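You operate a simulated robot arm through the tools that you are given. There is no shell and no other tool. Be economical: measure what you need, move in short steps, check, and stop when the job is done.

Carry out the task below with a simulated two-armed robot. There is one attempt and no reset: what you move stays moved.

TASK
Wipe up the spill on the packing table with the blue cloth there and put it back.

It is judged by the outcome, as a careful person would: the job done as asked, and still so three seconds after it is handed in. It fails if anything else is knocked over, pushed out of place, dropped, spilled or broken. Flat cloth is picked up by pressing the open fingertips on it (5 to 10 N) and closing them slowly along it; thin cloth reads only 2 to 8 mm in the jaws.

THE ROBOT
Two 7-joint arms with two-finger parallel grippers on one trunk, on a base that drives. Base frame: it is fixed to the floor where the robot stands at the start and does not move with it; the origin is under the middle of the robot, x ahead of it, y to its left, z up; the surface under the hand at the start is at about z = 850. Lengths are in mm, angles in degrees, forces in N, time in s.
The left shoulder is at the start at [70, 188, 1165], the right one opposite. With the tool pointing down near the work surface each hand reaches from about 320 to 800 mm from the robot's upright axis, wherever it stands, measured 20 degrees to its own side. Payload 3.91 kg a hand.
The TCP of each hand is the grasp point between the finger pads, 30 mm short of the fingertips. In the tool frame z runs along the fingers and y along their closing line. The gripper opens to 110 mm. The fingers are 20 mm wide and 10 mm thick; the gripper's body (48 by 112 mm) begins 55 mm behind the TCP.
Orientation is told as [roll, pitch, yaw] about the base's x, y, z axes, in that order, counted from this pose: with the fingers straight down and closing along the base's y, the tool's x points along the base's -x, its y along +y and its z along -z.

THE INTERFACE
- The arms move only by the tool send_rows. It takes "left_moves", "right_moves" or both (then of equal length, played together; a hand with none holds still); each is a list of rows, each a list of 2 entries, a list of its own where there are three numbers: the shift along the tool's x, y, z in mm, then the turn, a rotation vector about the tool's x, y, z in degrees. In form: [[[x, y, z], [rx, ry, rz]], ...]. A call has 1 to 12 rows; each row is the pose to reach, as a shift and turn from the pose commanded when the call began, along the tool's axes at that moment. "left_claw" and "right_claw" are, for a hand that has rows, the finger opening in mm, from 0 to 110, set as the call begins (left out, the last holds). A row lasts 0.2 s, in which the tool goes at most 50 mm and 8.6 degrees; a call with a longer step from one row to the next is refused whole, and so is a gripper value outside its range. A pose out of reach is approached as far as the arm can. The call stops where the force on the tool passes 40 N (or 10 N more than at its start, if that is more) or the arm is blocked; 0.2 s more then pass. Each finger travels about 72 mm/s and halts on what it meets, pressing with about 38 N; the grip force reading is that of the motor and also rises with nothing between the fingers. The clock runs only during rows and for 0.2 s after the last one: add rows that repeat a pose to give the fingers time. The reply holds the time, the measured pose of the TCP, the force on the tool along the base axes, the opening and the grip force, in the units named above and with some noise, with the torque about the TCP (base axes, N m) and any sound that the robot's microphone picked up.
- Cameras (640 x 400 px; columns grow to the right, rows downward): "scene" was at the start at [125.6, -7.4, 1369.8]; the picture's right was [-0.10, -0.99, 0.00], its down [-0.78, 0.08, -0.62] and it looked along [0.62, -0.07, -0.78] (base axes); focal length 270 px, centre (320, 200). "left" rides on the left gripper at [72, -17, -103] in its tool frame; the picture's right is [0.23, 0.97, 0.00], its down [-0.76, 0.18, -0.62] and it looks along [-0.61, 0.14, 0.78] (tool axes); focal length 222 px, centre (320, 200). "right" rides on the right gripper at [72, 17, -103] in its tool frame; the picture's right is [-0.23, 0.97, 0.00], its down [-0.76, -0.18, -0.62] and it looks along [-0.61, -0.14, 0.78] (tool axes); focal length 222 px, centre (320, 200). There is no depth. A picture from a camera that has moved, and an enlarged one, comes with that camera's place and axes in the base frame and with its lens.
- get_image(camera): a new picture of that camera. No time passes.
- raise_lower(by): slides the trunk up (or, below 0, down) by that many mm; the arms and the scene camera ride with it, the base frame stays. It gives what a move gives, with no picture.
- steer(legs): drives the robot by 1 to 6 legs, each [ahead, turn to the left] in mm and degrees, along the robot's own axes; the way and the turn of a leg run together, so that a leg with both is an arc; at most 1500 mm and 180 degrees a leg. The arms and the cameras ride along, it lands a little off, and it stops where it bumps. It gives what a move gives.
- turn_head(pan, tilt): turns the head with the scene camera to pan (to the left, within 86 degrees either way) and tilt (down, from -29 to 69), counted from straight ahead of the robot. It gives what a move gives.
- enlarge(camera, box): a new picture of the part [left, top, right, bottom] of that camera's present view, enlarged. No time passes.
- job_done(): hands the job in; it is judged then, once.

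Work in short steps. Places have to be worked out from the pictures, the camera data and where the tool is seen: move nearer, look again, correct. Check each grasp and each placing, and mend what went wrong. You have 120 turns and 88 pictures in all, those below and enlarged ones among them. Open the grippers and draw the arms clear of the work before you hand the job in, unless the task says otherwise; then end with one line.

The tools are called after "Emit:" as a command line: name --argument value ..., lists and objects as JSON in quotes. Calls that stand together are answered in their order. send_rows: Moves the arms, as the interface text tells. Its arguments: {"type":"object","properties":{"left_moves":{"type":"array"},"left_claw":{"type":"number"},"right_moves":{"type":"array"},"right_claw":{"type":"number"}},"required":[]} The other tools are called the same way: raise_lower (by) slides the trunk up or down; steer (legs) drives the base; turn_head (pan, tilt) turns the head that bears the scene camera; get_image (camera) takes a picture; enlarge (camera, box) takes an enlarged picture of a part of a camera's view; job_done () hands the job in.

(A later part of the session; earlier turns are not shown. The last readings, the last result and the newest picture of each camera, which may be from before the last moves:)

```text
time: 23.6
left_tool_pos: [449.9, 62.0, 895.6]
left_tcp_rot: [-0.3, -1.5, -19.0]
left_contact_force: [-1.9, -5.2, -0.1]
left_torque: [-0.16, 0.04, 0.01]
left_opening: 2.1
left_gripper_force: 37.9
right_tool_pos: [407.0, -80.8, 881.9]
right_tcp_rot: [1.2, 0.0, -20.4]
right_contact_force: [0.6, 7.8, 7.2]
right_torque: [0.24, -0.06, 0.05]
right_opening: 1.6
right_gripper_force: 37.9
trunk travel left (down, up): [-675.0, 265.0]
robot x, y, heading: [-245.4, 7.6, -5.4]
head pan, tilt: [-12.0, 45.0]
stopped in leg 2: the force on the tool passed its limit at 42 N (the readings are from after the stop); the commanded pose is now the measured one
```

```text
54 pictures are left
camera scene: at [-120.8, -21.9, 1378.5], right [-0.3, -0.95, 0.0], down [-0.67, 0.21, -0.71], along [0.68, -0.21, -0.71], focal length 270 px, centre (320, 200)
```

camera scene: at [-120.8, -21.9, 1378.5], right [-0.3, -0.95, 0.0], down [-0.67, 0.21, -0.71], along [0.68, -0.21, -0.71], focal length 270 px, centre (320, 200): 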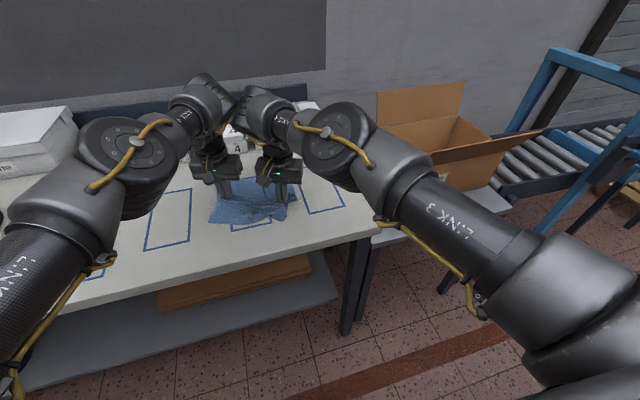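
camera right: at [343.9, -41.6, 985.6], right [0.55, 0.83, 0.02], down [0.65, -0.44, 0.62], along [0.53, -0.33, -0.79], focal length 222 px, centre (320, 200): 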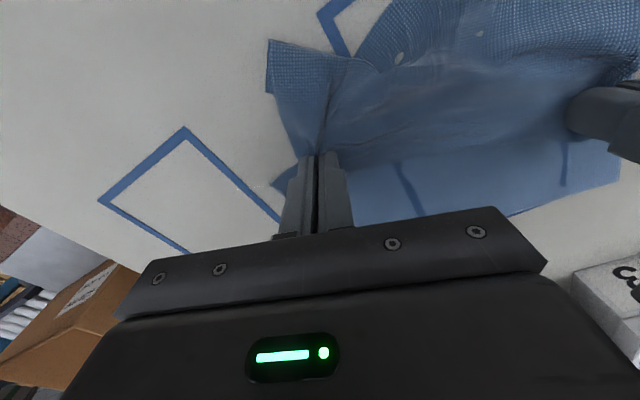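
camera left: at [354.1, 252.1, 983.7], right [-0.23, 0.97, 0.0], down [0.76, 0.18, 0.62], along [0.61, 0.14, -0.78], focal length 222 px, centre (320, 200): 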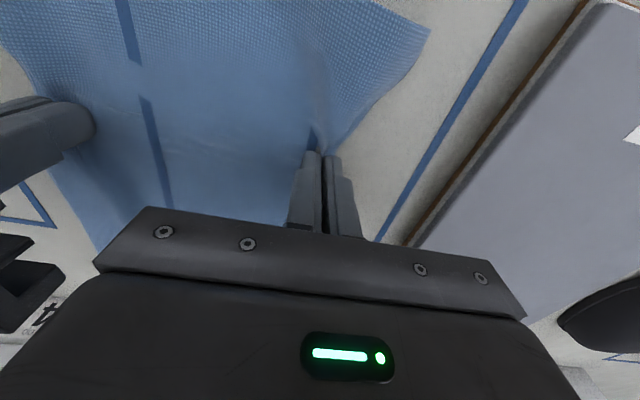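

The press with friction tripped the limit. I'll ease the pressure and slack the cloth a few mm, and zoom to see the residue.

Emit:
send_rows --right_moves '[[[0, 2, -0.5], [0, 0, 0]], [[0, 5, -0.8], [0, 0, 0]]]'

Emit:
enlarge --camera "right" --box '[160, 60, 320, 180]'

```text
time: 24.2
left_tool_pos: [451.1, 65.2, 894.9]
left_tcp_rot: [-0.3, -1.4, -18.6]
left_contact_force: [-1.6, -7.7, -0.4]
left_torque: [-0.25, 0.03, 0.02]
left_opening: 1.8
left_gripper_force: 38.1
right_tool_pos: [409.5, -78.1, 882.9]
right_tcp_rot: [1.2, -0.1, -20.6]
right_contact_force: [0.5, 7.3, 2.0]
right_torque: [0.19, -0.02, 0.05]
right_opening: 1.5
right_gripper_force: 38.1
trunk travel left (down, up): [-675.0, 265.0]
robot x, y, heading: [-247.9, 8.3, -5.4]
head pan, tilt: [-12.0, 45.0]
```

```text
3.33 times, centred on (240, 120) of right
camera zoom: at [347.4, -38.9, 985.8], right [0.56, 0.83, 0.02], down [0.65, -0.45, 0.62], along [0.52, -0.33, -0.78], focal length 740 px, centre (587, 467)
```

zoom: 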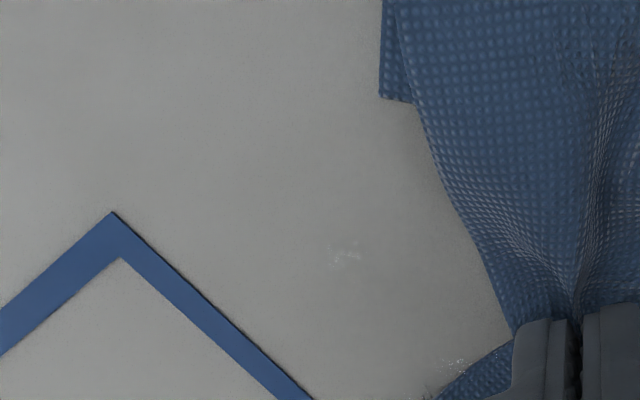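

Two small specks remain near (398,−104) and (369,−106). I press lightly and swing over them.

Emit:
send_rows --right_moves '[[[0, 2, 0.3], [0, 0, 0]], [[0, 3, 0.5], [0, 0, 0]]]'

Emit:
steer --legs '[[-8, 0], [0, -3], [0, -3]]'

Emit:
get_image --camera "right"

```text
time: 24.8
left_tool_pos: [450.1, 64.7, 895.0]
left_tcp_rot: [-0.2, -1.4, -18.6]
left_contact_force: [-0.8, -5.9, -1.1]
left_torque: [-0.22, 0.01, 0.03]
left_opening: 1.8
left_gripper_force: 38.2
right_tool_pos: [411.7, -78.2, 883.1]
right_tcp_rot: [1.2, -0.1, -20.7]
right_contact_force: [1.1, 4.3, 5.8]
right_torque: [0.12, -0.03, 0.05]
right_opening: 1.8
right_gripper_force: 38.3
trunk travel left (down, up): [-675.0, 265.0]
robot x, y, heading: [-248.1, 5.0, -5.4]
head pan, tilt: [-12.0, 45.0]
```

```text
time: 26.4
left_tool_pos: [444.1, -6.9, 895.1]
left_tcp_rot: [-0.3, -1.5, -24.6]
left_contact_force: [-1.5, -5.1, -0.9]
left_torque: [-0.18, 0.07, -0.03]
left_opening: 1.7
left_gripper_force: 37.7
right_tool_pos: [391.0, -142.9, 882.6]
right_tcp_rot: [1.0, -0.1, -26.6]
right_contact_force: [2.4, 2.2, 11.2]
right_torque: [0.01, -0.15, 0.05]
right_opening: 1.5
right_gripper_force: 37.8
trunk travel left (down, up): [-675.0, 265.0]
robot x, y, heading: [-254.7, 7.3, -11.2]
head pan, tilt: [-12.0, 45.0]
```

```text
52 pictures are left
camera right: at [332.0, -97.3, 985.2], right [0.64, 0.77, 0.02], down [0.6, -0.51, 0.62], along [0.49, -0.39, -0.78], focal length 222 px, centre (320, 200)
```

right: 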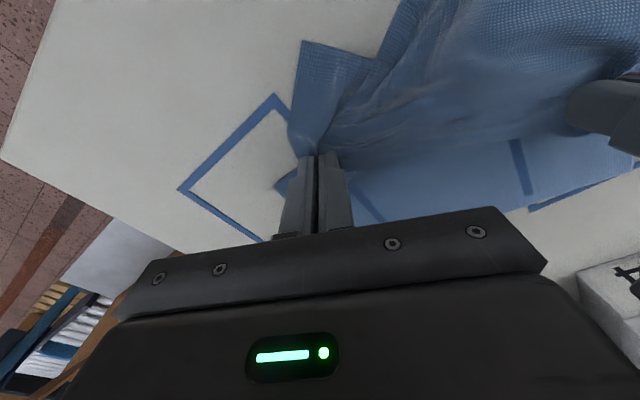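

The swing worked. Now back 26 mm and swing back left over the last speck.

Emit:
steer --legs '[[-25, 0], [0, 3], [0, 3], [10, -6], [0, 6]]'

Emit:
get_image --camera "right"

Emit:
get_image --camera "scene"

```text
time: 29.1
left_tool_pos: [425.9, 68.4, 893.9]
left_tcp_rot: [-0.2, -1.4, -18.9]
left_contact_force: [-1.6, -6.8, -1.0]
left_torque: [-0.21, -0.01, 0.02]
left_opening: 1.7
left_gripper_force: 37.8
right_tool_pos: [388.8, -75.1, 882.2]
right_tcp_rot: [1.0, -0.1, -20.9]
right_contact_force: [-0.4, 6.8, 4.6]
right_torque: [0.22, -0.02, 0.05]
right_opening: 1.6
right_gripper_force: 38.0
trunk travel left (down, up): [-675.0, 265.0]
robot x, y, heading: [-274.2, 14.3, -5.5]
head pan, tilt: [-12.0, 45.0]
```

```text
51 pictures are left
camera right: at [325.5, -34.7, 985.3], right [0.56, 0.83, 0.02], down [0.64, -0.45, 0.62], along [0.52, -0.34, -0.78], focal length 222 px, centre (320, 200)
```

right: 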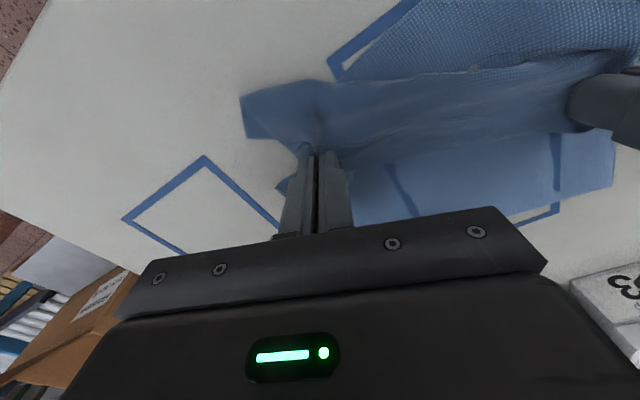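

```text
50 pictures are left
camera scene: at [-143.6, -16.7, 1378.6], right [-0.3, -0.95, 0.0], down [-0.67, 0.21, -0.71], along [0.68, -0.21, -0.71], focal length 270 px, centre (320, 200)
```

scene: 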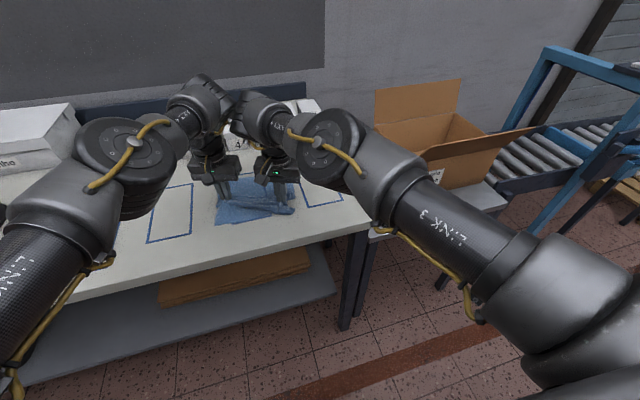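

Visible area looks clean. I lift slightly and swing the cloth back toward its place, then inspect the table.

Emit:
send_rows --left_moves '[[[0, 0, -4], [0, 0, 0]], [[0, 0, -4], [0, 0, 0]]]' --right_moves '[[[0, 0, -8], [0, 0, 0]], [[0, 0, -16], [0, 0, 0]]]'

Emit:
steer --legs '[[0, 15.5]]'

Emit:
get_image --camera "right"

Emit:
get_image --camera "scene"

```text
time: 29.7
left_tool_pos: [429.6, 69.3, 899.5]
left_tcp_rot: [-0.4, -1.5, -18.7]
left_contact_force: [-3.6, -8.4, 0.0]
left_torque: [-0.3, 0.04, 0.0]
left_opening: 1.7
left_gripper_force: 38.3
right_tool_pos: [387.5, -75.8, 895.8]
right_tcp_rot: [0.9, 0.2, -20.9]
right_contact_force: [2.4, 9.5, 0.8]
right_torque: [0.28, -0.06, 0.04]
right_opening: 1.8
right_gripper_force: 37.9
trunk travel left (down, up): [-675.0, 265.0]
robot x, y, heading: [-271.7, 11.5, -5.5]
head pan, tilt: [-12.0, 45.0]
```

```text
time: 31.0
left_tool_pos: [387.8, 254.2, 899.5]
left_tcp_rot: [-0.3, -1.4, -3.3]
left_contact_force: [0.6, -10.9, 0.5]
left_torque: [-0.36, 0.0, -0.03]
left_opening: 1.8
left_gripper_force: 38.0
right_tool_pos: [388.5, 102.5, 898.4]
right_tcp_rot: [1.0, -0.1, -5.7]
right_contact_force: [0.1, 11.9, -0.1]
right_torque: [0.38, 0.02, 0.03]
right_opening: 1.7
right_gripper_force: 37.5
trunk travel left (down, up): [-675.0, 265.0]
robot x, y, heading: [-271.0, 10.9, 10.1]
head pan, tilt: [-12.0, 45.0]
```

```text
49 pictures are left
camera right: at [318.5, 124.2, 1000.9], right [0.32, 0.95, 0.02], down [0.74, -0.26, 0.62], along [0.59, -0.19, -0.78], focal length 222 px, centre (320, 200)
```

right: 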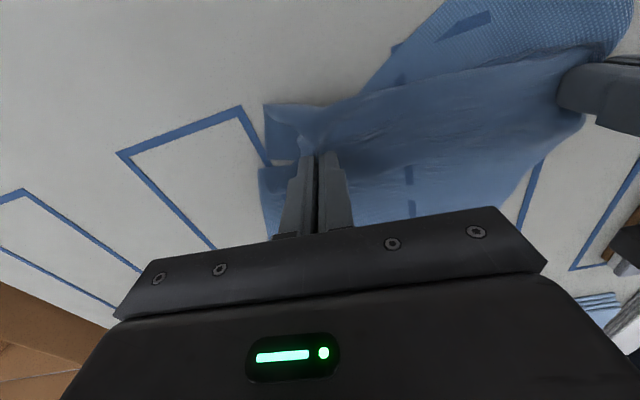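

```text
48 pictures are left
camera scene: at [-139.2, 17.5, 1378.5], right [-0.03, -1.0, 0.0], down [-0.71, 0.02, -0.71], along [0.71, -0.02, -0.71], focal length 270 px, centre (320, 200)
```

scene: 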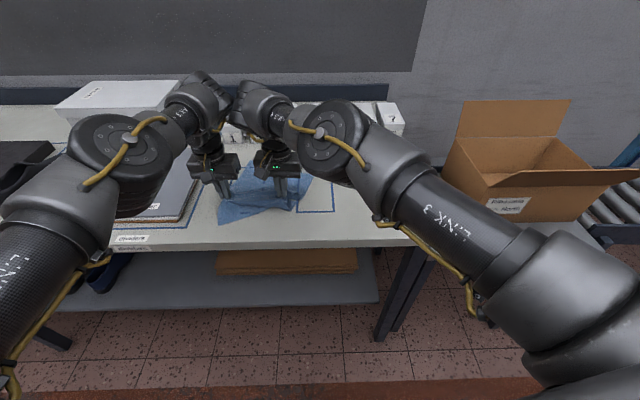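

Cloth is back in its area. I check the spill zone for residue in the right view.

Emit:
enlarge --camera "right" --box '[0, 60, 280, 260]'

Emit:
enlarge --camera "right" --box '[30, 100, 160, 190]'

Emit:
get_image --camera "left"

```text
2.00 times, centred on (140, 160) of right
camera zoom: at [318.5, 124.2, 1000.9], right [0.32, 0.95, 0.02], down [0.74, -0.26, 0.62], along [0.59, -0.19, -0.78], focal length 444 px, centre (680, 280)
```

zoom: 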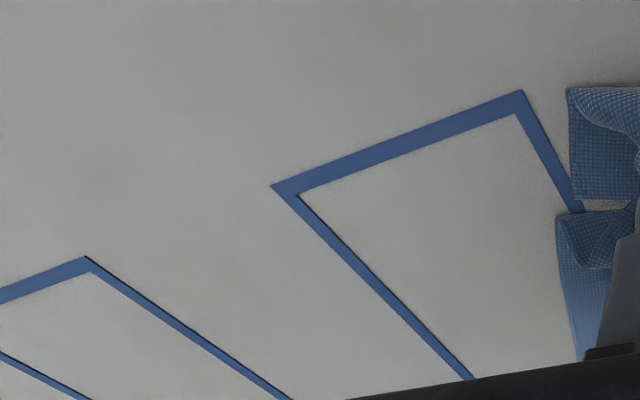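

```text
4.44 times, centred on (95, 145) of right
camera zoom: at [318.5, 124.2, 1000.9], right [0.32, 0.95, 0.02], down [0.74, -0.26, 0.62], along [0.59, -0.19, -0.78], focal length 987 px, centre (1320, 444)
```

zoom: 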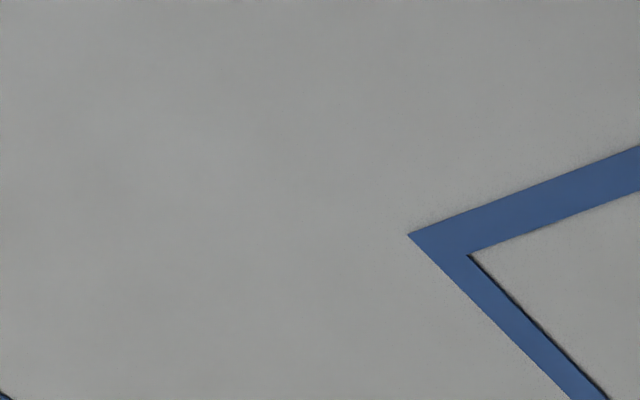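

```text
45 pictures are left
camera left: at [311.4, 240.7, 999.0], right [-0.17, 0.99, -0.01], down [0.75, 0.14, 0.64], along [0.63, 0.1, -0.77], focal length 222 px, centre (320, 200)
```

left: 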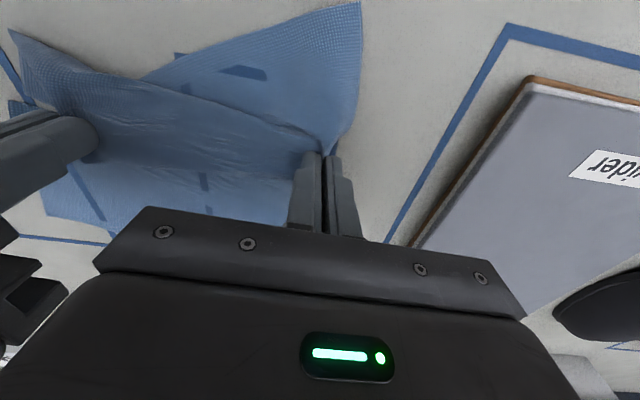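

No residue is visible. I now drive ahead ~42 mm to bring the grips back to their original spots.

Emit:
steer --legs '[[44, 0]]'

Emit:
turn_head --pan 5 --tilt 48

Emit:
get_image --camera "scene"

```text
time: 31.9
left_tool_pos: [425.9, 260.4, 905.2]
left_tcp_rot: [-0.2, -1.9, -3.2]
left_contact_force: [0.4, -7.3, 0.3]
left_torque: [-0.17, -0.04, 0.0]
left_opening: 1.5
left_gripper_force: 37.8
right_tool_pos: [427.2, 111.4, 903.3]
right_tcp_rot: [1.2, -0.6, -5.6]
right_contact_force: [-0.7, 7.3, 0.2]
right_torque: [0.22, -0.02, -0.01]
right_opening: 1.7
right_gripper_force: 37.8
trunk travel left (down, up): [-675.0, 265.0]
robot x, y, heading: [-226.6, 18.9, 10.1]
head pan, tilt: [-12.0, 45.0]
```

```text
time: 32.7
left_tool_pos: [431.7, 260.4, 901.6]
left_tcp_rot: [-0.3, -1.6, -3.3]
left_contact_force: [1.1, -6.9, -0.2]
left_torque: [-0.23, -0.01, -0.03]
left_opening: 2.0
left_gripper_force: 38.1
right_tool_pos: [431.4, 111.8, 901.3]
right_tcp_rot: [1.1, -0.2, -5.5]
right_contact_force: [-0.2, 6.3, 0.2]
right_torque: [0.24, 0.03, 0.02]
right_opening: 1.8
right_gripper_force: 38.5
trunk travel left (down, up): [-675.0, 265.0]
robot x, y, heading: [-225.2, 16.8, 10.3]
head pan, tilt: [5.0, 48.0]
```

```text
44 pictures are left
camera scene: at [-100.4, 48.8, 1374.2], right [0.26, -0.97, 0.0], down [-0.72, -0.19, -0.67], along [0.65, 0.17, -0.74], focal length 270 px, centre (320, 200)
```

scene: 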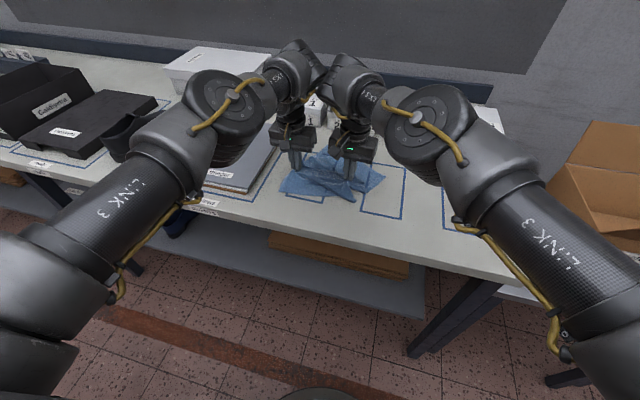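

Cloth rumpled but in place. I shift 9 mm left, lower, and release both.

Emit:
send_rows --left_moves '[[[0, 9, 6], [0, 0, 0]], [[0, 9, 12], [0, 0, 0]], [[0, 9, 17], [0, 0, 0]]]' --right_moves '[[[0, 9, 6], [0, 0, 0]], [[0, 9, 12], [0, 0, 0]], [[0, 9, 17], [0, 0, 0]]]'

Emit:
send_rows --left_moves '[[[0, 0, 0], [0, 0, 0]], [[0, 0, 0], [0, 0, 0]]]' --right_moves '[[[0, 0, 0], [0, 0, 0]], [[0, 0, 0], [0, 0, 0]]]' --left_claw 20 --right_claw 20

Emit:
send_rows --left_moves '[[[0, 0, -8], [0, 0, 0]], [[0, 0, -30], [0, 0, 0]], [[0, 10, -60], [0, 0, 0]], [[0, 20, -90], [0, 0, 0]]]' --right_moves '[[[0, 0, -8], [0, 0, 0]], [[0, 0, -30], [0, 0, 0]], [[0, -20, -60], [0, 0, 0]], [[0, -50, -90], [0, 0, 0]]]'

Emit:
get_image --camera "scene"

Emit:
get_image --camera "right"

Emit:
get_image --camera "left"

```text
time: 33.5
left_tool_pos: [432.0, 269.1, 885.6]
left_tcp_rot: [-0.3, -1.7, -3.3]
left_contact_force: [0.1, -8.0, -0.5]
left_torque: [-0.26, -0.01, -0.02]
left_opening: 1.5
left_gripper_force: 37.4
right_tool_pos: [429.9, 119.9, 885.2]
right_tcp_rot: [1.0, -0.2, -5.7]
right_contact_force: [-0.7, 6.1, 0.8]
right_torque: [0.21, 0.0, 0.01]
right_opening: 1.6
right_gripper_force: 38.6
trunk travel left (down, up): [-675.0, 265.0]
robot x, y, heading: [-226.3, 19.2, 10.3]
head pan, tilt: [5.0, 48.0]
```

```text
time: 34.1
left_tool_pos: [430.7, 269.4, 885.7]
left_tcp_rot: [-0.3, -1.8, -3.2]
left_contact_force: [-0.4, -0.6, 0.3]
left_torque: [0.03, 0.02, 0.0]
left_opening: 20.1
left_gripper_force: 0.1
right_tool_pos: [430.5, 119.6, 884.7]
right_tcp_rot: [1.0, -0.3, -5.6]
right_contact_force: [0.3, -0.6, -0.4]
right_torque: [0.01, -0.01, -0.02]
right_opening: 19.9
right_gripper_force: 0.1
trunk travel left (down, up): [-675.0, 265.0]
robot x, y, heading: [-228.2, 18.3, 10.2]
head pan, tilt: [5.0, 48.0]
```

```text
time: 35.1
left_tool_pos: [430.9, 286.8, 976.0]
left_tcp_rot: [-0.1, -1.7, -3.4]
left_contact_force: [-0.5, -0.3, 0.8]
left_torque: [0.03, -0.01, -0.03]
left_opening: 20.0
left_gripper_force: 0.0
right_tool_pos: [426.6, 65.6, 973.1]
right_tcp_rot: [1.2, -0.3, -5.6]
right_contact_force: [-0.2, 0.6, 0.6]
right_torque: [0.0, -0.02, 0.02]
right_opening: 20.2
right_gripper_force: 0.1
trunk travel left (down, up): [-675.0, 265.0]
robot x, y, heading: [-224.0, 15.3, 10.0]
head pan, tilt: [5.0, 48.0]
```

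```text
43 pictures are left
camera scene: at [-102.3, 45.3, 1374.4], right [0.26, -0.97, 0.0], down [-0.72, -0.19, -0.67], along [0.65, 0.18, -0.74], focal length 270 px, centre (320, 200)
```

scene: 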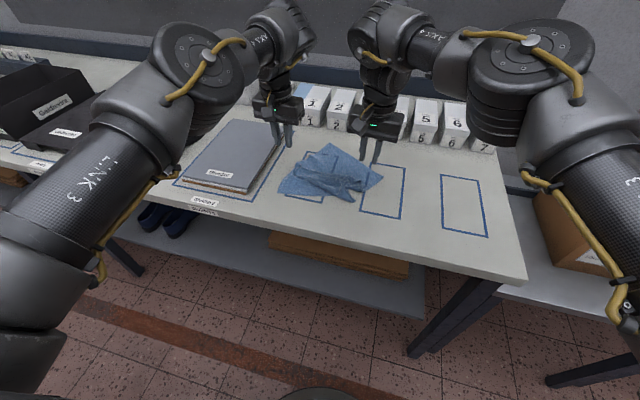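

```text
42 pictures are left
camera right: at [354.4, 87.6, 1076.2], right [0.32, 0.95, 0.02], down [0.74, -0.26, 0.62], along [0.6, -0.18, -0.78], focal length 222 px, centre (320, 200)
```

right: 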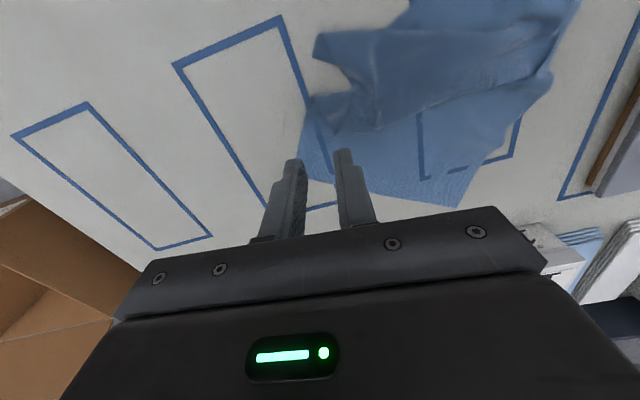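

```text
41 pictures are left
camera left: at [353.5, 274.8, 1076.5], right [-0.17, 0.99, -0.01], down [0.75, 0.14, 0.64], along [0.64, 0.1, -0.76], focal length 222 px, centre (320, 200)
```

left: 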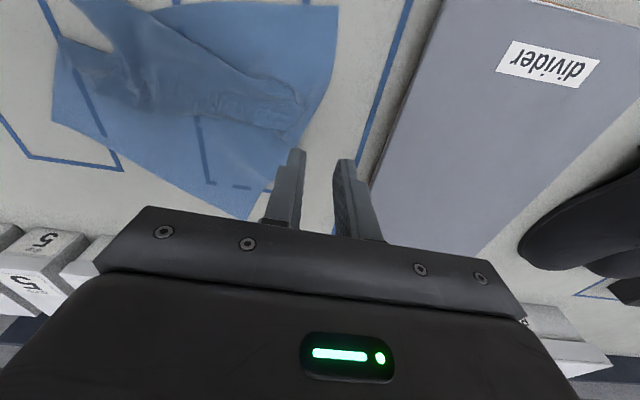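

The spill looks gone. I zoom in to judge the cloth's state.

Emit:
enlarge --camera "scene" --box '[260, 130, 420, 230]'

Emit:
enlarge --camera "scene" --box '[380, 150, 540, 250]'

```text
4.00 times, centred on (340, 180) of scene
camera zoom: at [-102.3, 45.3, 1374.4], right [0.26, -0.97, 0.0], down [-0.72, -0.19, -0.67], along [0.65, 0.18, -0.74], focal length 1079 px, centre (240, 280)
```

zoom: 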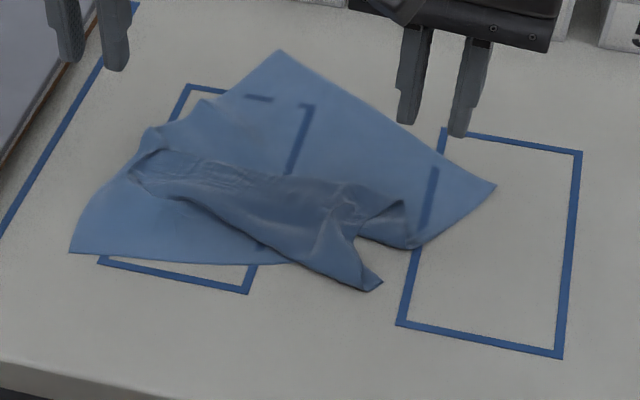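

```text
4.00 times, centred on (460, 200) of scene
camera zoom: at [-102.3, 45.3, 1374.4], right [0.26, -0.97, 0.0], down [-0.72, -0.19, -0.67], along [0.65, 0.18, -0.74], focal length 1079 px, centre (-240, 200)
```

zoom: 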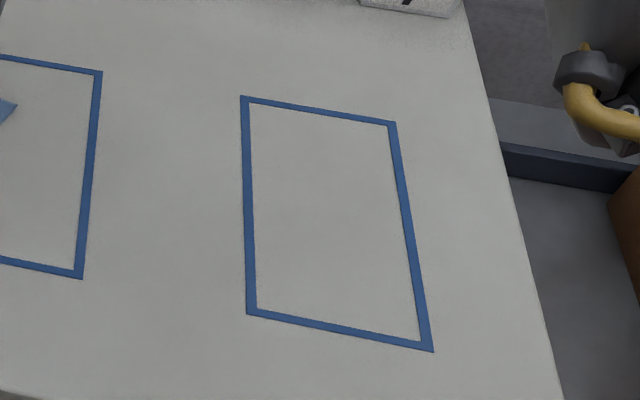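

Spill area is clean. Cloth corners now: back-left (601,200), back-right (488,16), front-left (350,285), front-right (369,84); originals were (637,300), (625,80), (342,306), (328,87). I'll drive forward 110 mm to reach and pull the back corners out.

Emit:
send_rows --left_moves '[[[0, 0, -20], [0, 0, 0]], [[0, 0, -40], [0, 0, 0]]]' --right_moves '[[[0, 0, -20], [0, 0, 0]], [[0, 0, -40], [0, 0, 0]]]' --left_claw 35 --right_claw 35

Emit:
steer --legs '[[110, 0]]'

```text
time: 35.7
left_tool_pos: [428.6, 290.2, 1014.3]
left_tcp_rot: [-0.3, -1.7, -3.3]
left_contact_force: [-0.1, 0.1, 0.1]
left_torque: [0.05, -0.02, -0.02]
left_opening: 35.1
left_gripper_force: 0.0
right_tool_pos: [423.6, 68.9, 1014.2]
right_tcp_rot: [1.1, -0.4, -5.7]
right_contact_force: [-1.3, 0.5, 0.4]
right_torque: [-0.02, -0.01, 0.03]
right_opening: 35.0
right_gripper_force: 0.1
trunk travel left (down, up): [-675.0, 265.0]
robot x, y, heading: [-224.8, 22.2, 9.9]
head pan, tilt: [5.0, 48.0]
```

```text
time: 36.9
left_tool_pos: [529.7, 308.2, 1024.2]
left_tcp_rot: [-0.2, -2.3, -3.2]
left_contact_force: [0.0, 0.2, 0.9]
left_torque: [0.02, -0.06, 0.0]
left_opening: 34.9
left_gripper_force: 0.0
right_tool_pos: [524.3, 90.1, 1020.2]
right_tcp_rot: [1.3, -1.0, -5.5]
right_contact_force: [-1.4, -0.6, 0.1]
right_torque: [0.01, -0.06, 0.02]
right_opening: 35.3
right_gripper_force: 0.1
trunk travel left (down, up): [-675.0, 265.0]
robot x, y, heading: [-116.9, 37.5, 10.3]
head pan, tilt: [5.0, 48.0]
```

Move both hands over the back corners of the cloth.

Emit:
send_rows --left_moves '[[[-12, -30, 20], [0, 0, -1]], [[-24, -59, 40], [0, 0, -2]], [[-36, -88, 60], [0, 0, -3]], [[-48, -117, 80], [0, 0, -3.3]]]' --right_moves '[[[10, -12, 20], [0, 0, -2]], [[20, -24, 40], [0, 0, -3]], [[30, -37, 60], [0, 0, -4]], [[40.5, -49, 78], [0, 0, -5.5]]]'

Emit:
get_image --camera "left"

Emit:
get_image --camera "right"

Emit:
get_image --camera "scene"

```text
time: 37.9
left_tool_pos: [547.4, 184.9, 948.0]
left_tcp_rot: [-0.4, -1.9, 0.2]
left_contact_force: [1.0, -0.8, -0.3]
left_torque: [0.07, 0.01, 0.01]
left_opening: 34.9
left_gripper_force: 0.1
left hand out of reach, approached as far as the arm can: row 2, 3, 4
right_tool_pos: [486.5, 43.7, 936.4]
right_tcp_rot: [1.4, -0.5, 0.0]
right_contact_force: [-0.2, -0.6, 0.3]
right_torque: [0.05, -0.01, 0.0]
right_opening: 35.1
right_gripper_force: 0.0
trunk travel left (down, up): [-675.0, 265.0]
robot x, y, heading: [-118.9, 37.9, 10.5]
head pan, tilt: [5.0, 48.0]
```

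```text
38 pictures are left
camera left: at [471.6, 165.7, 1047.9], right [-0.23, 0.97, -0.01], down [0.74, 0.18, 0.65], along [0.63, 0.14, -0.76], focal length 222 px, centre (320, 200)
```

left: 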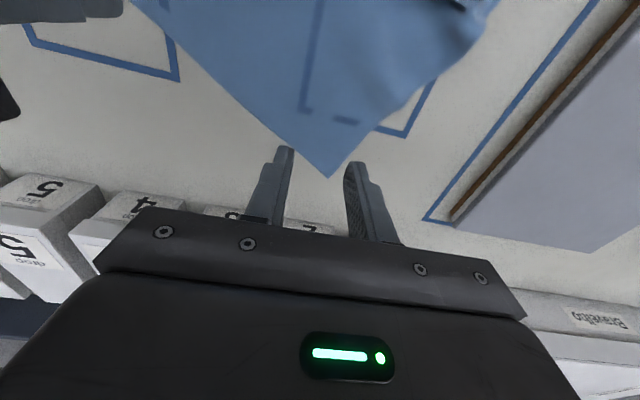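

```text
37 pictures are left
camera right: at [412.9, 58.2, 1038.1], right [0.23, 0.97, 0.03], down [0.75, -0.19, 0.63], along [0.61, -0.12, -0.78], focal length 222 px, centre (320, 200)
```

right: 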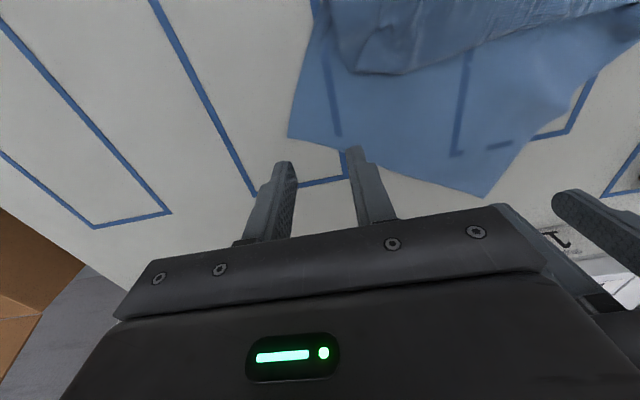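

```text
36 pictures are left
camera scene: at [7.7, 62.7, 1374.4], right [0.26, -0.96, 0.0], down [-0.72, -0.19, -0.67], along [0.64, 0.18, -0.74], focal length 270 px, centre (320, 200)
```

scene: 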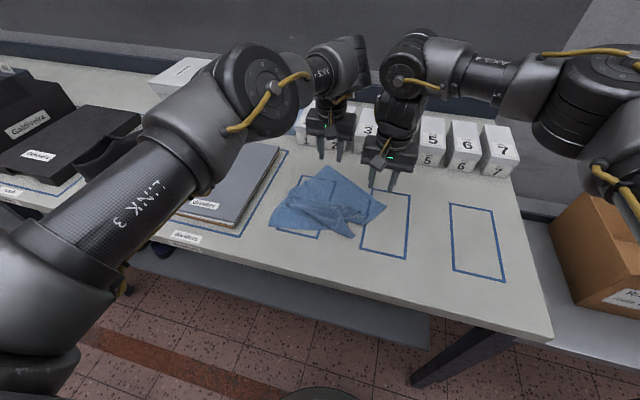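

Left is at a reach limit in this posture. I'll turn the base right 6° and go forward 50 mm (hands are above the cloth, clear of boxes), then re-aim.

Emit:
steer --legs '[[0, -6], [45, 0]]'

```text
time: 39.4
left_tool_pos: [596.6, 118.2, 956.1]
left_tcp_rot: [-0.4, -2.4, -6.0]
left_contact_force: [0.2, 0.2, 0.8]
left_torque: [-0.03, -0.01, 0.0]
left_opening: 35.0
left_gripper_force: 0.0
right_tool_pos: [520.5, -13.2, 942.6]
right_tcp_rot: [1.3, -1.2, -5.9]
right_contact_force: [0.6, 0.3, 0.2]
right_torque: [-0.01, -0.02, 0.02]
right_opening: 35.0
right_gripper_force: 0.1
trunk travel left (down, up): [-675.0, 265.0]
robot x, y, heading: [-72.6, 41.2, 4.1]
head pan, tilt: [5.0, 48.0]
```

Re-aim both over the corners and descend.

Emit:
send_rows --left_moves '[[[8, 17, 10], [0, 0, -2]], [[15, 34, 20], [0, 0, -4]], [[23, 51, 30], [0, 1, -6]], [[30, 67, 42], [0, 2, -6]]]' --right_moves '[[[11, 13, 8], [0, 0, -2]], [[22, 27, 15], [0, 0, -4]], [[33, 40, 22], [0, 0, -6]], [[44, 54, 30], [0, 0, -6]]]'

Emit:
get_image --camera "left"

Emit:
get_image --camera "right"

```text
time: 40.4
left_tool_pos: [581.4, 187.4, 907.7]
left_tcp_rot: [-0.6, 0.1, 0.0]
left_contact_force: [-0.2, -0.1, 0.1]
left_torque: [-0.02, -0.01, 0.02]
left_opening: 35.1
left_gripper_force: 0.0
right_tool_pos: [486.1, 46.1, 910.0]
right_tcp_rot: [1.0, -1.0, 0.1]
right_contact_force: [-0.2, -0.9, -0.2]
right_torque: [-0.04, 0.01, 0.0]
right_opening: 35.4
right_gripper_force: 0.2
trunk travel left (down, up): [-675.0, 265.0]
robot x, y, heading: [-72.5, 40.6, 4.1]
head pan, tilt: [5.0, 48.0]
```

```text
35 pictures are left
camera left: at [508.2, 172.0, 1010.4], right [-0.23, 0.97, -0.01], down [0.76, 0.19, 0.62], along [0.61, 0.13, -0.78], focal length 222 px, centre (320, 200)
```

left: 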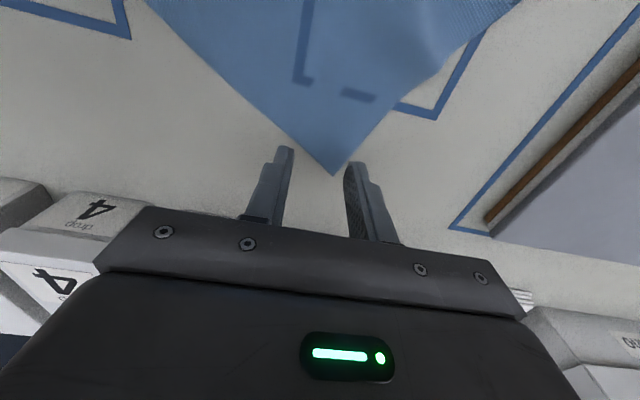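

```text
34 pictures are left
camera right: at [411.2, 61.9, 1012.4], right [0.23, 0.97, 0.02], down [0.75, -0.19, 0.63], along [0.62, -0.13, -0.77], focal length 222 px, centre (320, 200)
```

right: 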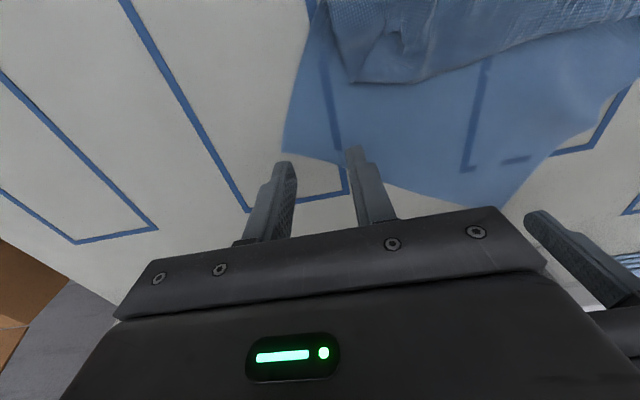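

Corners confirmed at (604,203) and (484,18). Small x shift back, narrow the jaws to 30 and descend close to the cloth.

Emit:
send_rows --left_moves '[[[6, 0, 8], [0, 0, 0]], [[6, 0, 16], [0, 0, 0]], [[6, 0, 22], [0, 0, 0]], [[6, 0, 25], [0, 0, 0]]]' --right_moves '[[[7, 2, 8], [0, 0, 0]], [[7, 2, 16], [0, 0, 0]], [[7, 2, 23], [0, 0, 0]], [[7, 2, 26.5], [0, 0, 0]]]' --left_claw 30 --right_claw 30

```text
time: 41.4
left_tool_pos: [573.5, 185.8, 882.1]
left_tcp_rot: [-0.7, 0.1, -0.1]
left_contact_force: [1.0, 0.1, -0.8]
left_torque: [0.03, 0.03, -0.01]
left_opening: 29.9
left_gripper_force: 0.1
right_tool_pos: [479.7, 47.9, 884.4]
right_tcp_rot: [1.1, -1.0, 0.0]
right_contact_force: [1.3, 0.2, 0.3]
right_torque: [0.01, -0.02, 0.02]
right_opening: 30.2
right_gripper_force: 0.1
trunk travel left (down, up): [-675.0, 265.0]
robot x, y, heading: [-74.2, 41.3, 3.9]
head pan, tilt: [5.0, 48.0]
```

Not yet touching; lower further in small steps.

Emit:
send_rows --left_moves '[[[0, 0, 1], [0, 0, 0]], [[0, 0, 2], [0, 0, 0]], [[0, 0, 2], [0, 0, 0]]]' --right_moves '[[[0, 0, 1.5], [0, 0, 0]], [[0, 0, 2.8], [0, 0, 0]], [[0, 0, 2.8], [0, 0, 0]]]'

```text
time: 42.1
left_tool_pos: [573.2, 186.5, 881.2]
left_tcp_rot: [-0.6, 0.0, 0.0]
left_contact_force: [0.4, -0.3, 0.1]
left_torque: [0.0, 0.01, 0.02]
left_opening: 30.1
left_gripper_force: 0.0
right_tool_pos: [478.4, 48.5, 881.1]
right_tcp_rot: [1.2, -1.1, 0.1]
right_contact_force: [-0.1, 0.1, 5.9]
right_torque: [-0.13, 0.03, 0.02]
right_opening: 30.1
right_gripper_force: 0.1
trunk travel left (down, up): [-675.0, 265.0]
robot x, y, heading: [-74.7, 42.9, 3.9]
head pan, tilt: [5.0, 48.0]
```

Emit:
send_rows --left_moves '[[[0, 0, 0.6], [0, 0, 0]], [[0, 0, 1.2], [0, 0, 0]]]' --right_moves '[[[0, 0, 0.2], [0, 0, 0]], [[0, 0, 0.2], [0, 0, 0]]]'

```text
time: 42.8
left_tool_pos: [572.4, 187.0, 882.0]
left_tcp_rot: [-0.7, -0.1, -0.1]
left_contact_force: [1.4, -0.3, 8.7]
left_torque: [0.17, -0.08, -0.07]
left_opening: 29.8
left_gripper_force: 0.0
right_tool_pos: [479.3, 46.9, 881.7]
right_tcp_rot: [1.0, -1.1, 0.0]
right_contact_force: [1.1, 0.1, 5.8]
right_torque: [-0.15, 0.04, 0.06]
right_opening: 29.8
right_gripper_force: 0.0
trunk travel left (down, up): [-675.0, 265.0]
robot x, y, heading: [-72.8, 39.2, 3.9]
head pan, tilt: [5.0, 48.0]
```

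Both press at 6–9 N. Close slowly.

Emit:
send_rows --left_moves '[[[0, 0, 0], [0, 0, 0]], [[0, 0, 0], [0, 0, 0]]]' --right_moves '[[[0, 0, 0.2], [0, 0, 0]], [[0, 0, 0.2], [0, 0, 0]]]' --left_claw 20 --right_claw 20

Emit:
send_rows --left_moves '[[[0, 0, 0], [0, 0, 0]], [[0, 0, 0], [0, 0, 0]]]' --right_moves '[[[0, 0, 0.2], [0, 0, 0]], [[0, 0, 0.2], [0, 0, 0]]]' --left_claw 10 --right_claw 10

Emit:
send_rows --left_moves '[[[0, 0, 0], [0, 0, 0]], [[0, 0, 0], [0, 0, 0]], [[0, 0, 0], [0, 0, 0]]]' --right_moves '[[[0, 0, 0], [0, 0, 0]], [[0, 0, 0], [0, 0, 0]], [[0, 0, 0], [0, 0, 0]]]' --left_claw 0 --right_claw 0

Emit:
get_image --camera "scene"

```text
time: 43.4
left_tool_pos: [572.5, 187.2, 880.7]
left_tcp_rot: [-0.5, -0.1, 0.0]
left_contact_force: [0.1, -1.5, 9.9]
left_torque: [0.11, 0.0, 0.01]
left_opening: 19.4
left_gripper_force: 0.0
right_tool_pos: [477.9, 47.4, 881.9]
right_tcp_rot: [1.1, -1.2, 0.1]
right_contact_force: [1.1, -0.6, 6.2]
right_torque: [-0.13, 0.01, -0.01]
right_opening: 20.2
right_gripper_force: 0.4
trunk travel left (down, up): [-675.0, 265.0]
robot x, y, heading: [-73.0, 42.4, 4.4]
head pan, tilt: [5.0, 48.0]
```

```text
time: 44.0
left_tool_pos: [571.3, 185.3, 880.1]
left_tcp_rot: [-0.5, -0.1, 0.0]
left_contact_force: [0.9, -1.5, 11.2]
left_torque: [0.07, 0.03, -0.01]
left_opening: 9.2
left_gripper_force: 0.0
right_tool_pos: [479.2, 48.5, 882.9]
right_tcp_rot: [1.2, -1.2, 0.0]
right_contact_force: [1.3, 1.0, 6.6]
right_torque: [-0.05, 0.0, 0.0]
right_opening: 9.1
right_gripper_force: 0.1
trunk travel left (down, up): [-675.0, 265.0]
robot x, y, heading: [-76.8, 42.3, 4.3]
head pan, tilt: [5.0, 48.0]
```

```text
time: 44.8
left_tool_pos: [572.1, 186.0, 881.2]
left_tcp_rot: [-0.6, -0.1, 0.2]
left_contact_force: [-0.1, 1.4, 12.0]
left_torque: [0.1, 0.01, 0.02]
left_opening: 1.9
left_gripper_force: 37.9
right_tool_pos: [478.4, 48.3, 880.7]
right_tcp_rot: [1.1, -1.1, 0.1]
right_contact_force: [0.0, -1.1, 6.1]
right_torque: [-0.05, 0.04, 0.02]
right_opening: 0.1
right_gripper_force: 37.9
trunk travel left (down, up): [-675.0, 265.0]
robot x, y, heading: [-76.3, 43.1, 4.2]
head pan, tilt: [5.0, 48.0]
```

```text
33 pictures are left
camera scene: at [51.6, 57.8, 1374.6], right [0.16, -0.99, 0.0], down [-0.73, -0.12, -0.67], along [0.66, 0.11, -0.74], focal length 270 px, centre (320, 200)
```

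scene: 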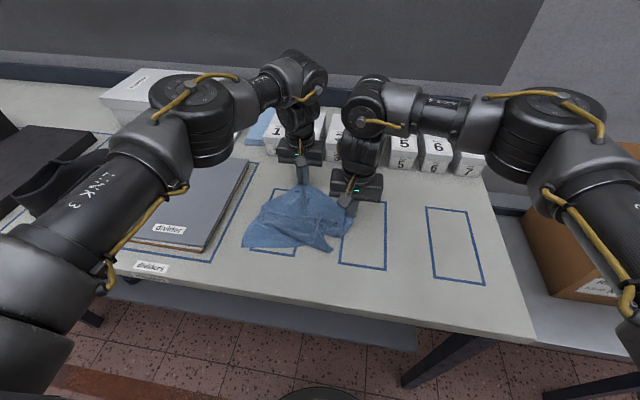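

Left holds the back-left corner; right slipped off. I lift the right, open and look.

Emit:
send_rows --right_moves '[[[0, 0, -10], [0, 0, 0]], [[0, 0, -25], [0, 0, 0]], [[0, 0, -25], [0, 0, 0]]]' --right_claw 42

Emit:
get_image --camera "right"

```text
time: 45.5
left_tool_pos: [572.5, 185.6, 880.3]
left_tcp_rot: [-0.6, -0.1, 0.0]
left_contact_force: [-1.5, 3.1, 13.3]
left_torque: [0.14, 0.01, -0.05]
left_opening: 1.9
left_gripper_force: 38.1
right_tool_pos: [476.9, 46.8, 906.0]
right_tcp_rot: [1.1, -1.2, 0.1]
right_contact_force: [0.2, -0.9, 0.1]
right_torque: [-0.03, 0.02, 0.03]
right_opening: 42.0
right_gripper_force: 0.1
trunk travel left (down, up): [-675.0, 265.0]
robot x, y, heading: [-75.2, 38.9, 4.2]
head pan, tilt: [5.0, 48.0]
```

```text
32 pictures are left
camera right: at [402.6, 61.9, 1007.7], right [0.23, 0.97, 0.02], down [0.75, -0.19, 0.63], along [0.62, -0.13, -0.77], focal length 222 px, centre (320, 200)
```

right: 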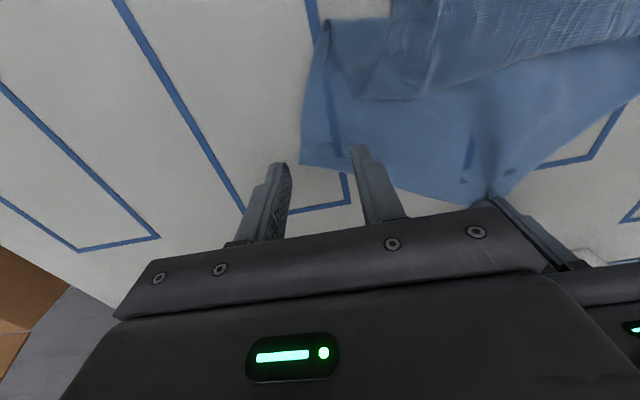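

Corner is now at about (490,30). I regrasp deeper, at (482,64) with 36 mm opening.

Emit:
send_rows --right_moves '[[[-5, 17, 8], [0, 0, 0]], [[-5, 17, 16], [0, 0, 0]], [[-5, 17, 22], [0, 0, 0]], [[-5, 17, 24.5], [0, 0, 0]], [[-5, 17, 25.3], [0, 0, 0]]]' --right_claw 36

```text
time: 46.8
left_tool_pos: [572.6, 186.4, 880.7]
left_tcp_rot: [-0.5, -0.1, 0.0]
left_contact_force: [0.6, -0.1, 14.5]
left_torque: [0.07, 0.02, -0.03]
left_opening: 1.9
left_gripper_force: 37.9
right_tool_pos: [482.4, 64.3, 882.2]
right_tcp_rot: [1.1, -1.2, 0.1]
right_contact_force: [-0.1, -1.3, 1.1]
right_torque: [-0.03, 0.0, 0.04]
right_opening: 36.3
right_gripper_force: 0.2
trunk travel left (down, up): [-675.0, 265.0]
robot x, y, heading: [-74.9, 42.0, 4.1]
head pan, tilt: [5.0, 48.0]
```

Emit:
send_rows --right_moves '[[[0, 0, 0.4], [1.1, 0, 0]], [[0, 0, 1.0], [1.1, 0, 0]], [[0, 0, 1.0], [1.1, 0, 0]]]'

```text
time: 47.5
left_tool_pos: [572.0, 186.3, 881.4]
left_tcp_rot: [-0.7, 0.0, 0.0]
left_contact_force: [1.1, -0.5, 11.2]
left_torque: [0.02, -0.03, -0.02]
left_opening: 1.9
left_gripper_force: 38.1
right_tool_pos: [483.2, 63.9, 880.9]
right_tcp_rot: [0.0, -1.2, 0.1]
right_contact_force: [0.9, 0.8, 6.5]
right_torque: [-0.14, 0.08, 0.01]
right_opening: 35.7
right_gripper_force: 0.0
trunk travel left (down, up): [-675.0, 265.0]
robot x, y, heading: [-75.5, 41.5, 4.3]
head pan, tilt: [5.0, 48.0]
```

6.5 N; press slightly more and close in small stages.

Emit:
send_rows --right_moves '[[[0, 0, 0.4], [0, 0, 0]], [[0, 0, 0.4], [0, 0, 0]]]' --right_claw 28

Emit:
send_rows --right_moves '[[[0, 0, 0], [0, 0, 0]], [[0, 0, 0], [0, 0, 0]]]' --right_claw 20

Emit:
send_rows --right_moves '[[[0, 0, 0], [0, 0, 0]], [[0, 0, 0], [0, 0, 0]]]' --right_claw 12

Emit:
send_rows --right_moves '[[[0, 0, 0], [0, 0, 0]], [[0, 0, 0], [0, 0, 0]]]' --right_claw 5

Emit:
send_rows --right_moves '[[[0, 0, 0], [0, 0, 0]], [[0, 0, 0], [0, 0, 0]]]' --right_claw 0

```text
time: 48.1
left_tool_pos: [572.0, 186.9, 880.4]
left_tcp_rot: [-0.6, -0.1, 0.0]
left_contact_force: [0.6, -0.6, 7.3]
left_torque: [0.01, -0.04, 0.01]
left_opening: 1.7
left_gripper_force: 38.0
right_tool_pos: [483.2, 65.8, 881.7]
right_tcp_rot: [0.1, -1.2, 0.1]
right_contact_force: [1.3, 1.7, 17.3]
right_torque: [-0.22, 0.07, -0.03]
right_opening: 27.1
right_gripper_force: 0.0
trunk travel left (down, up): [-675.0, 265.0]
robot x, y, heading: [-77.0, 41.5, 4.1]
head pan, tilt: [5.0, 48.0]
```

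```text
time: 48.8
left_tool_pos: [571.9, 186.3, 881.4]
left_tcp_rot: [-0.5, 0.0, -0.1]
left_contact_force: [0.2, -1.6, 4.5]
left_torque: [0.0, -0.01, -0.01]
left_opening: 1.8
left_gripper_force: 37.8
right_tool_pos: [482.8, 66.0, 882.0]
right_tcp_rot: [-0.1, -1.2, 0.2]
right_contact_force: [2.5, 2.5, 22.9]
right_torque: [-0.09, 0.11, 0.01]
right_opening: 18.8
right_gripper_force: 0.0
trunk travel left (down, up): [-675.0, 265.0]
robot x, y, heading: [-72.2, 41.5, 4.3]
head pan, tilt: [5.0, 48.0]
```

```text
time: 49.4
left_tool_pos: [571.0, 187.5, 881.3]
left_tcp_rot: [-0.6, 0.0, 0.0]
left_contact_force: [-0.7, -1.7, 1.8]
left_torque: [-0.02, 0.03, 0.05]
left_opening: 1.9
left_gripper_force: 38.7
right_tool_pos: [482.8, 63.9, 882.0]
right_tcp_rot: [-0.1, -1.2, 0.1]
right_contact_force: [3.5, 3.2, 27.3]
right_torque: [-0.11, 0.1, 0.01]
right_opening: 10.6
right_gripper_force: 0.1
trunk travel left (down, up): [-675.0, 265.0]
robot x, y, heading: [-71.8, 37.2, 3.8]
head pan, tilt: [5.0, 48.0]
```

```text
time: 50.0
left_tool_pos: [571.6, 186.9, 881.1]
left_tcp_rot: [-0.5, -0.1, 0.1]
left_contact_force: [-1.2, -1.8, 0.0]
left_torque: [-0.06, 0.03, 0.02]
left_opening: 1.8
left_gripper_force: 38.5
right_tool_pos: [483.1, 64.7, 881.0]
right_tcp_rot: [0.0, -1.2, 0.1]
right_contact_force: [1.4, 2.3, 29.5]
right_torque: [0.01, 0.11, -0.03]
right_opening: 4.5
right_gripper_force: 0.0
trunk travel left (down, up): [-675.0, 265.0]
robot x, y, heading: [-73.0, 42.0, 4.0]
head pan, tilt: [5.0, 48.0]
```

```text
time: 50.5
left_tool_pos: [571.3, 185.6, 882.8]
left_tcp_rot: [-0.6, -0.2, 0.0]
left_contact_force: [-1.7, -3.0, 0.2]
left_torque: [-0.06, 0.05, -0.03]
left_opening: 1.8
left_gripper_force: 38.0
right_tool_pos: [481.7, 65.3, 881.7]
right_tcp_rot: [0.0, -1.3, 0.0]
right_contact_force: [2.7, 1.8, 31.6]
right_torque: [-0.01, 0.13, -0.02]
right_opening: 1.7
right_gripper_force: 37.6
trunk travel left (down, up): [-675.0, 265.0]
robot x, y, heading: [-72.4, 39.7, 3.9]
head pan, tilt: [5.0, 48.0]
```

Both hold now (1.8 and 1.7 mm). I lift slightly and drag: left to (615,264), right to (602,110), spreading the back edge.

Emit:
send_rows --left_moves '[[[0, 0, -4], [0, 0, 0]], [[-8, 13, -6], [0, 0, 0]], [[-15, 26, -6], [0, 0, 0]], [[-22, 39, -6], [0, 0, 0]], [[-30, 52, -6], [0, 0, 0]], [[-37, 65, -6], [0, 0, 0]], [[-44, 78, -6], [0, 0, 0]]]' --right_moves '[[[0, 0, -7], [0, 0, 0]], [[-20, 8, -8], [0, 0, 0]], [[-40, 15, -8], [0, 0, 0]], [[-60, 22, -8], [0, 0, 0]], [[-80, 30, -8], [0, 0, 0]], [[-100, 38, -8], [0, 0, 0]], [[-120, 45, -8], [0, 0, 0]]]'

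Emit:
get_image --camera "scene"

Emit:
get_image --camera "right"

```text
time: 52.1
left_tool_pos: [617.0, 259.0, 884.1]
left_tcp_rot: [-1.2, 0.3, -0.5]
left_contact_force: [-2.8, -33.3, 1.4]
left_torque: [-1.02, 0.1, 0.39]
left_opening: 1.9
left_gripper_force: 37.8
right_tool_pos: [581.9, 103.2, 890.9]
right_tcp_rot: [0.4, -1.1, 0.6]
right_contact_force: [2.9, 32.0, -2.4]
right_torque: [1.05, -0.07, 0.33]
right_opening: 1.9
right_gripper_force: 37.7
right hand out of reach, approached as far as the arm can: row 7
trunk travel left (down, up): [-675.0, 265.0]
robot x, y, heading: [-72.7, 41.9, 4.1]
head pan, tilt: [5.0, 48.0]
```

```text
31 pictures are left
camera scene: at [54.0, 58.4, 1374.3], right [0.16, -0.99, 0.0], down [-0.73, -0.12, -0.67], along [0.66, 0.11, -0.74], focal length 270 px, centre (320, 200)
```

scene: 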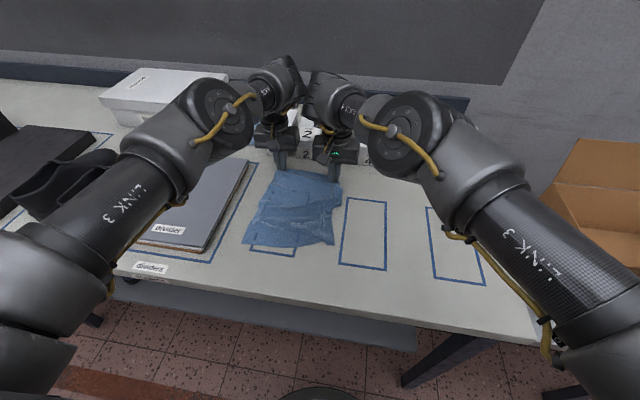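

```text
30 pictures are left
camera right: at [507.9, 119.2, 992.3], right [0.22, 0.98, 0.01], down [0.75, -0.17, 0.64], along [0.62, -0.13, -0.77], focal length 222 px, centre (320, 200)
```

right: 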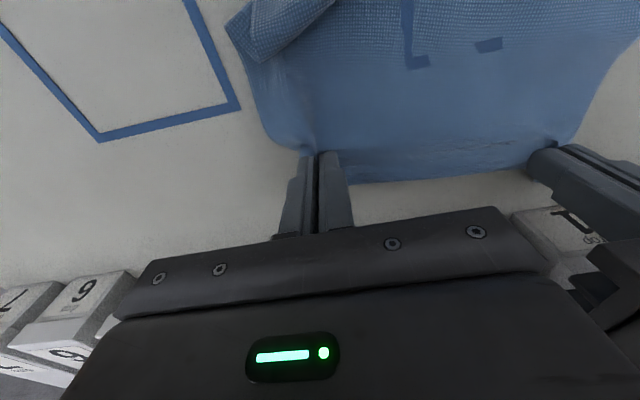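

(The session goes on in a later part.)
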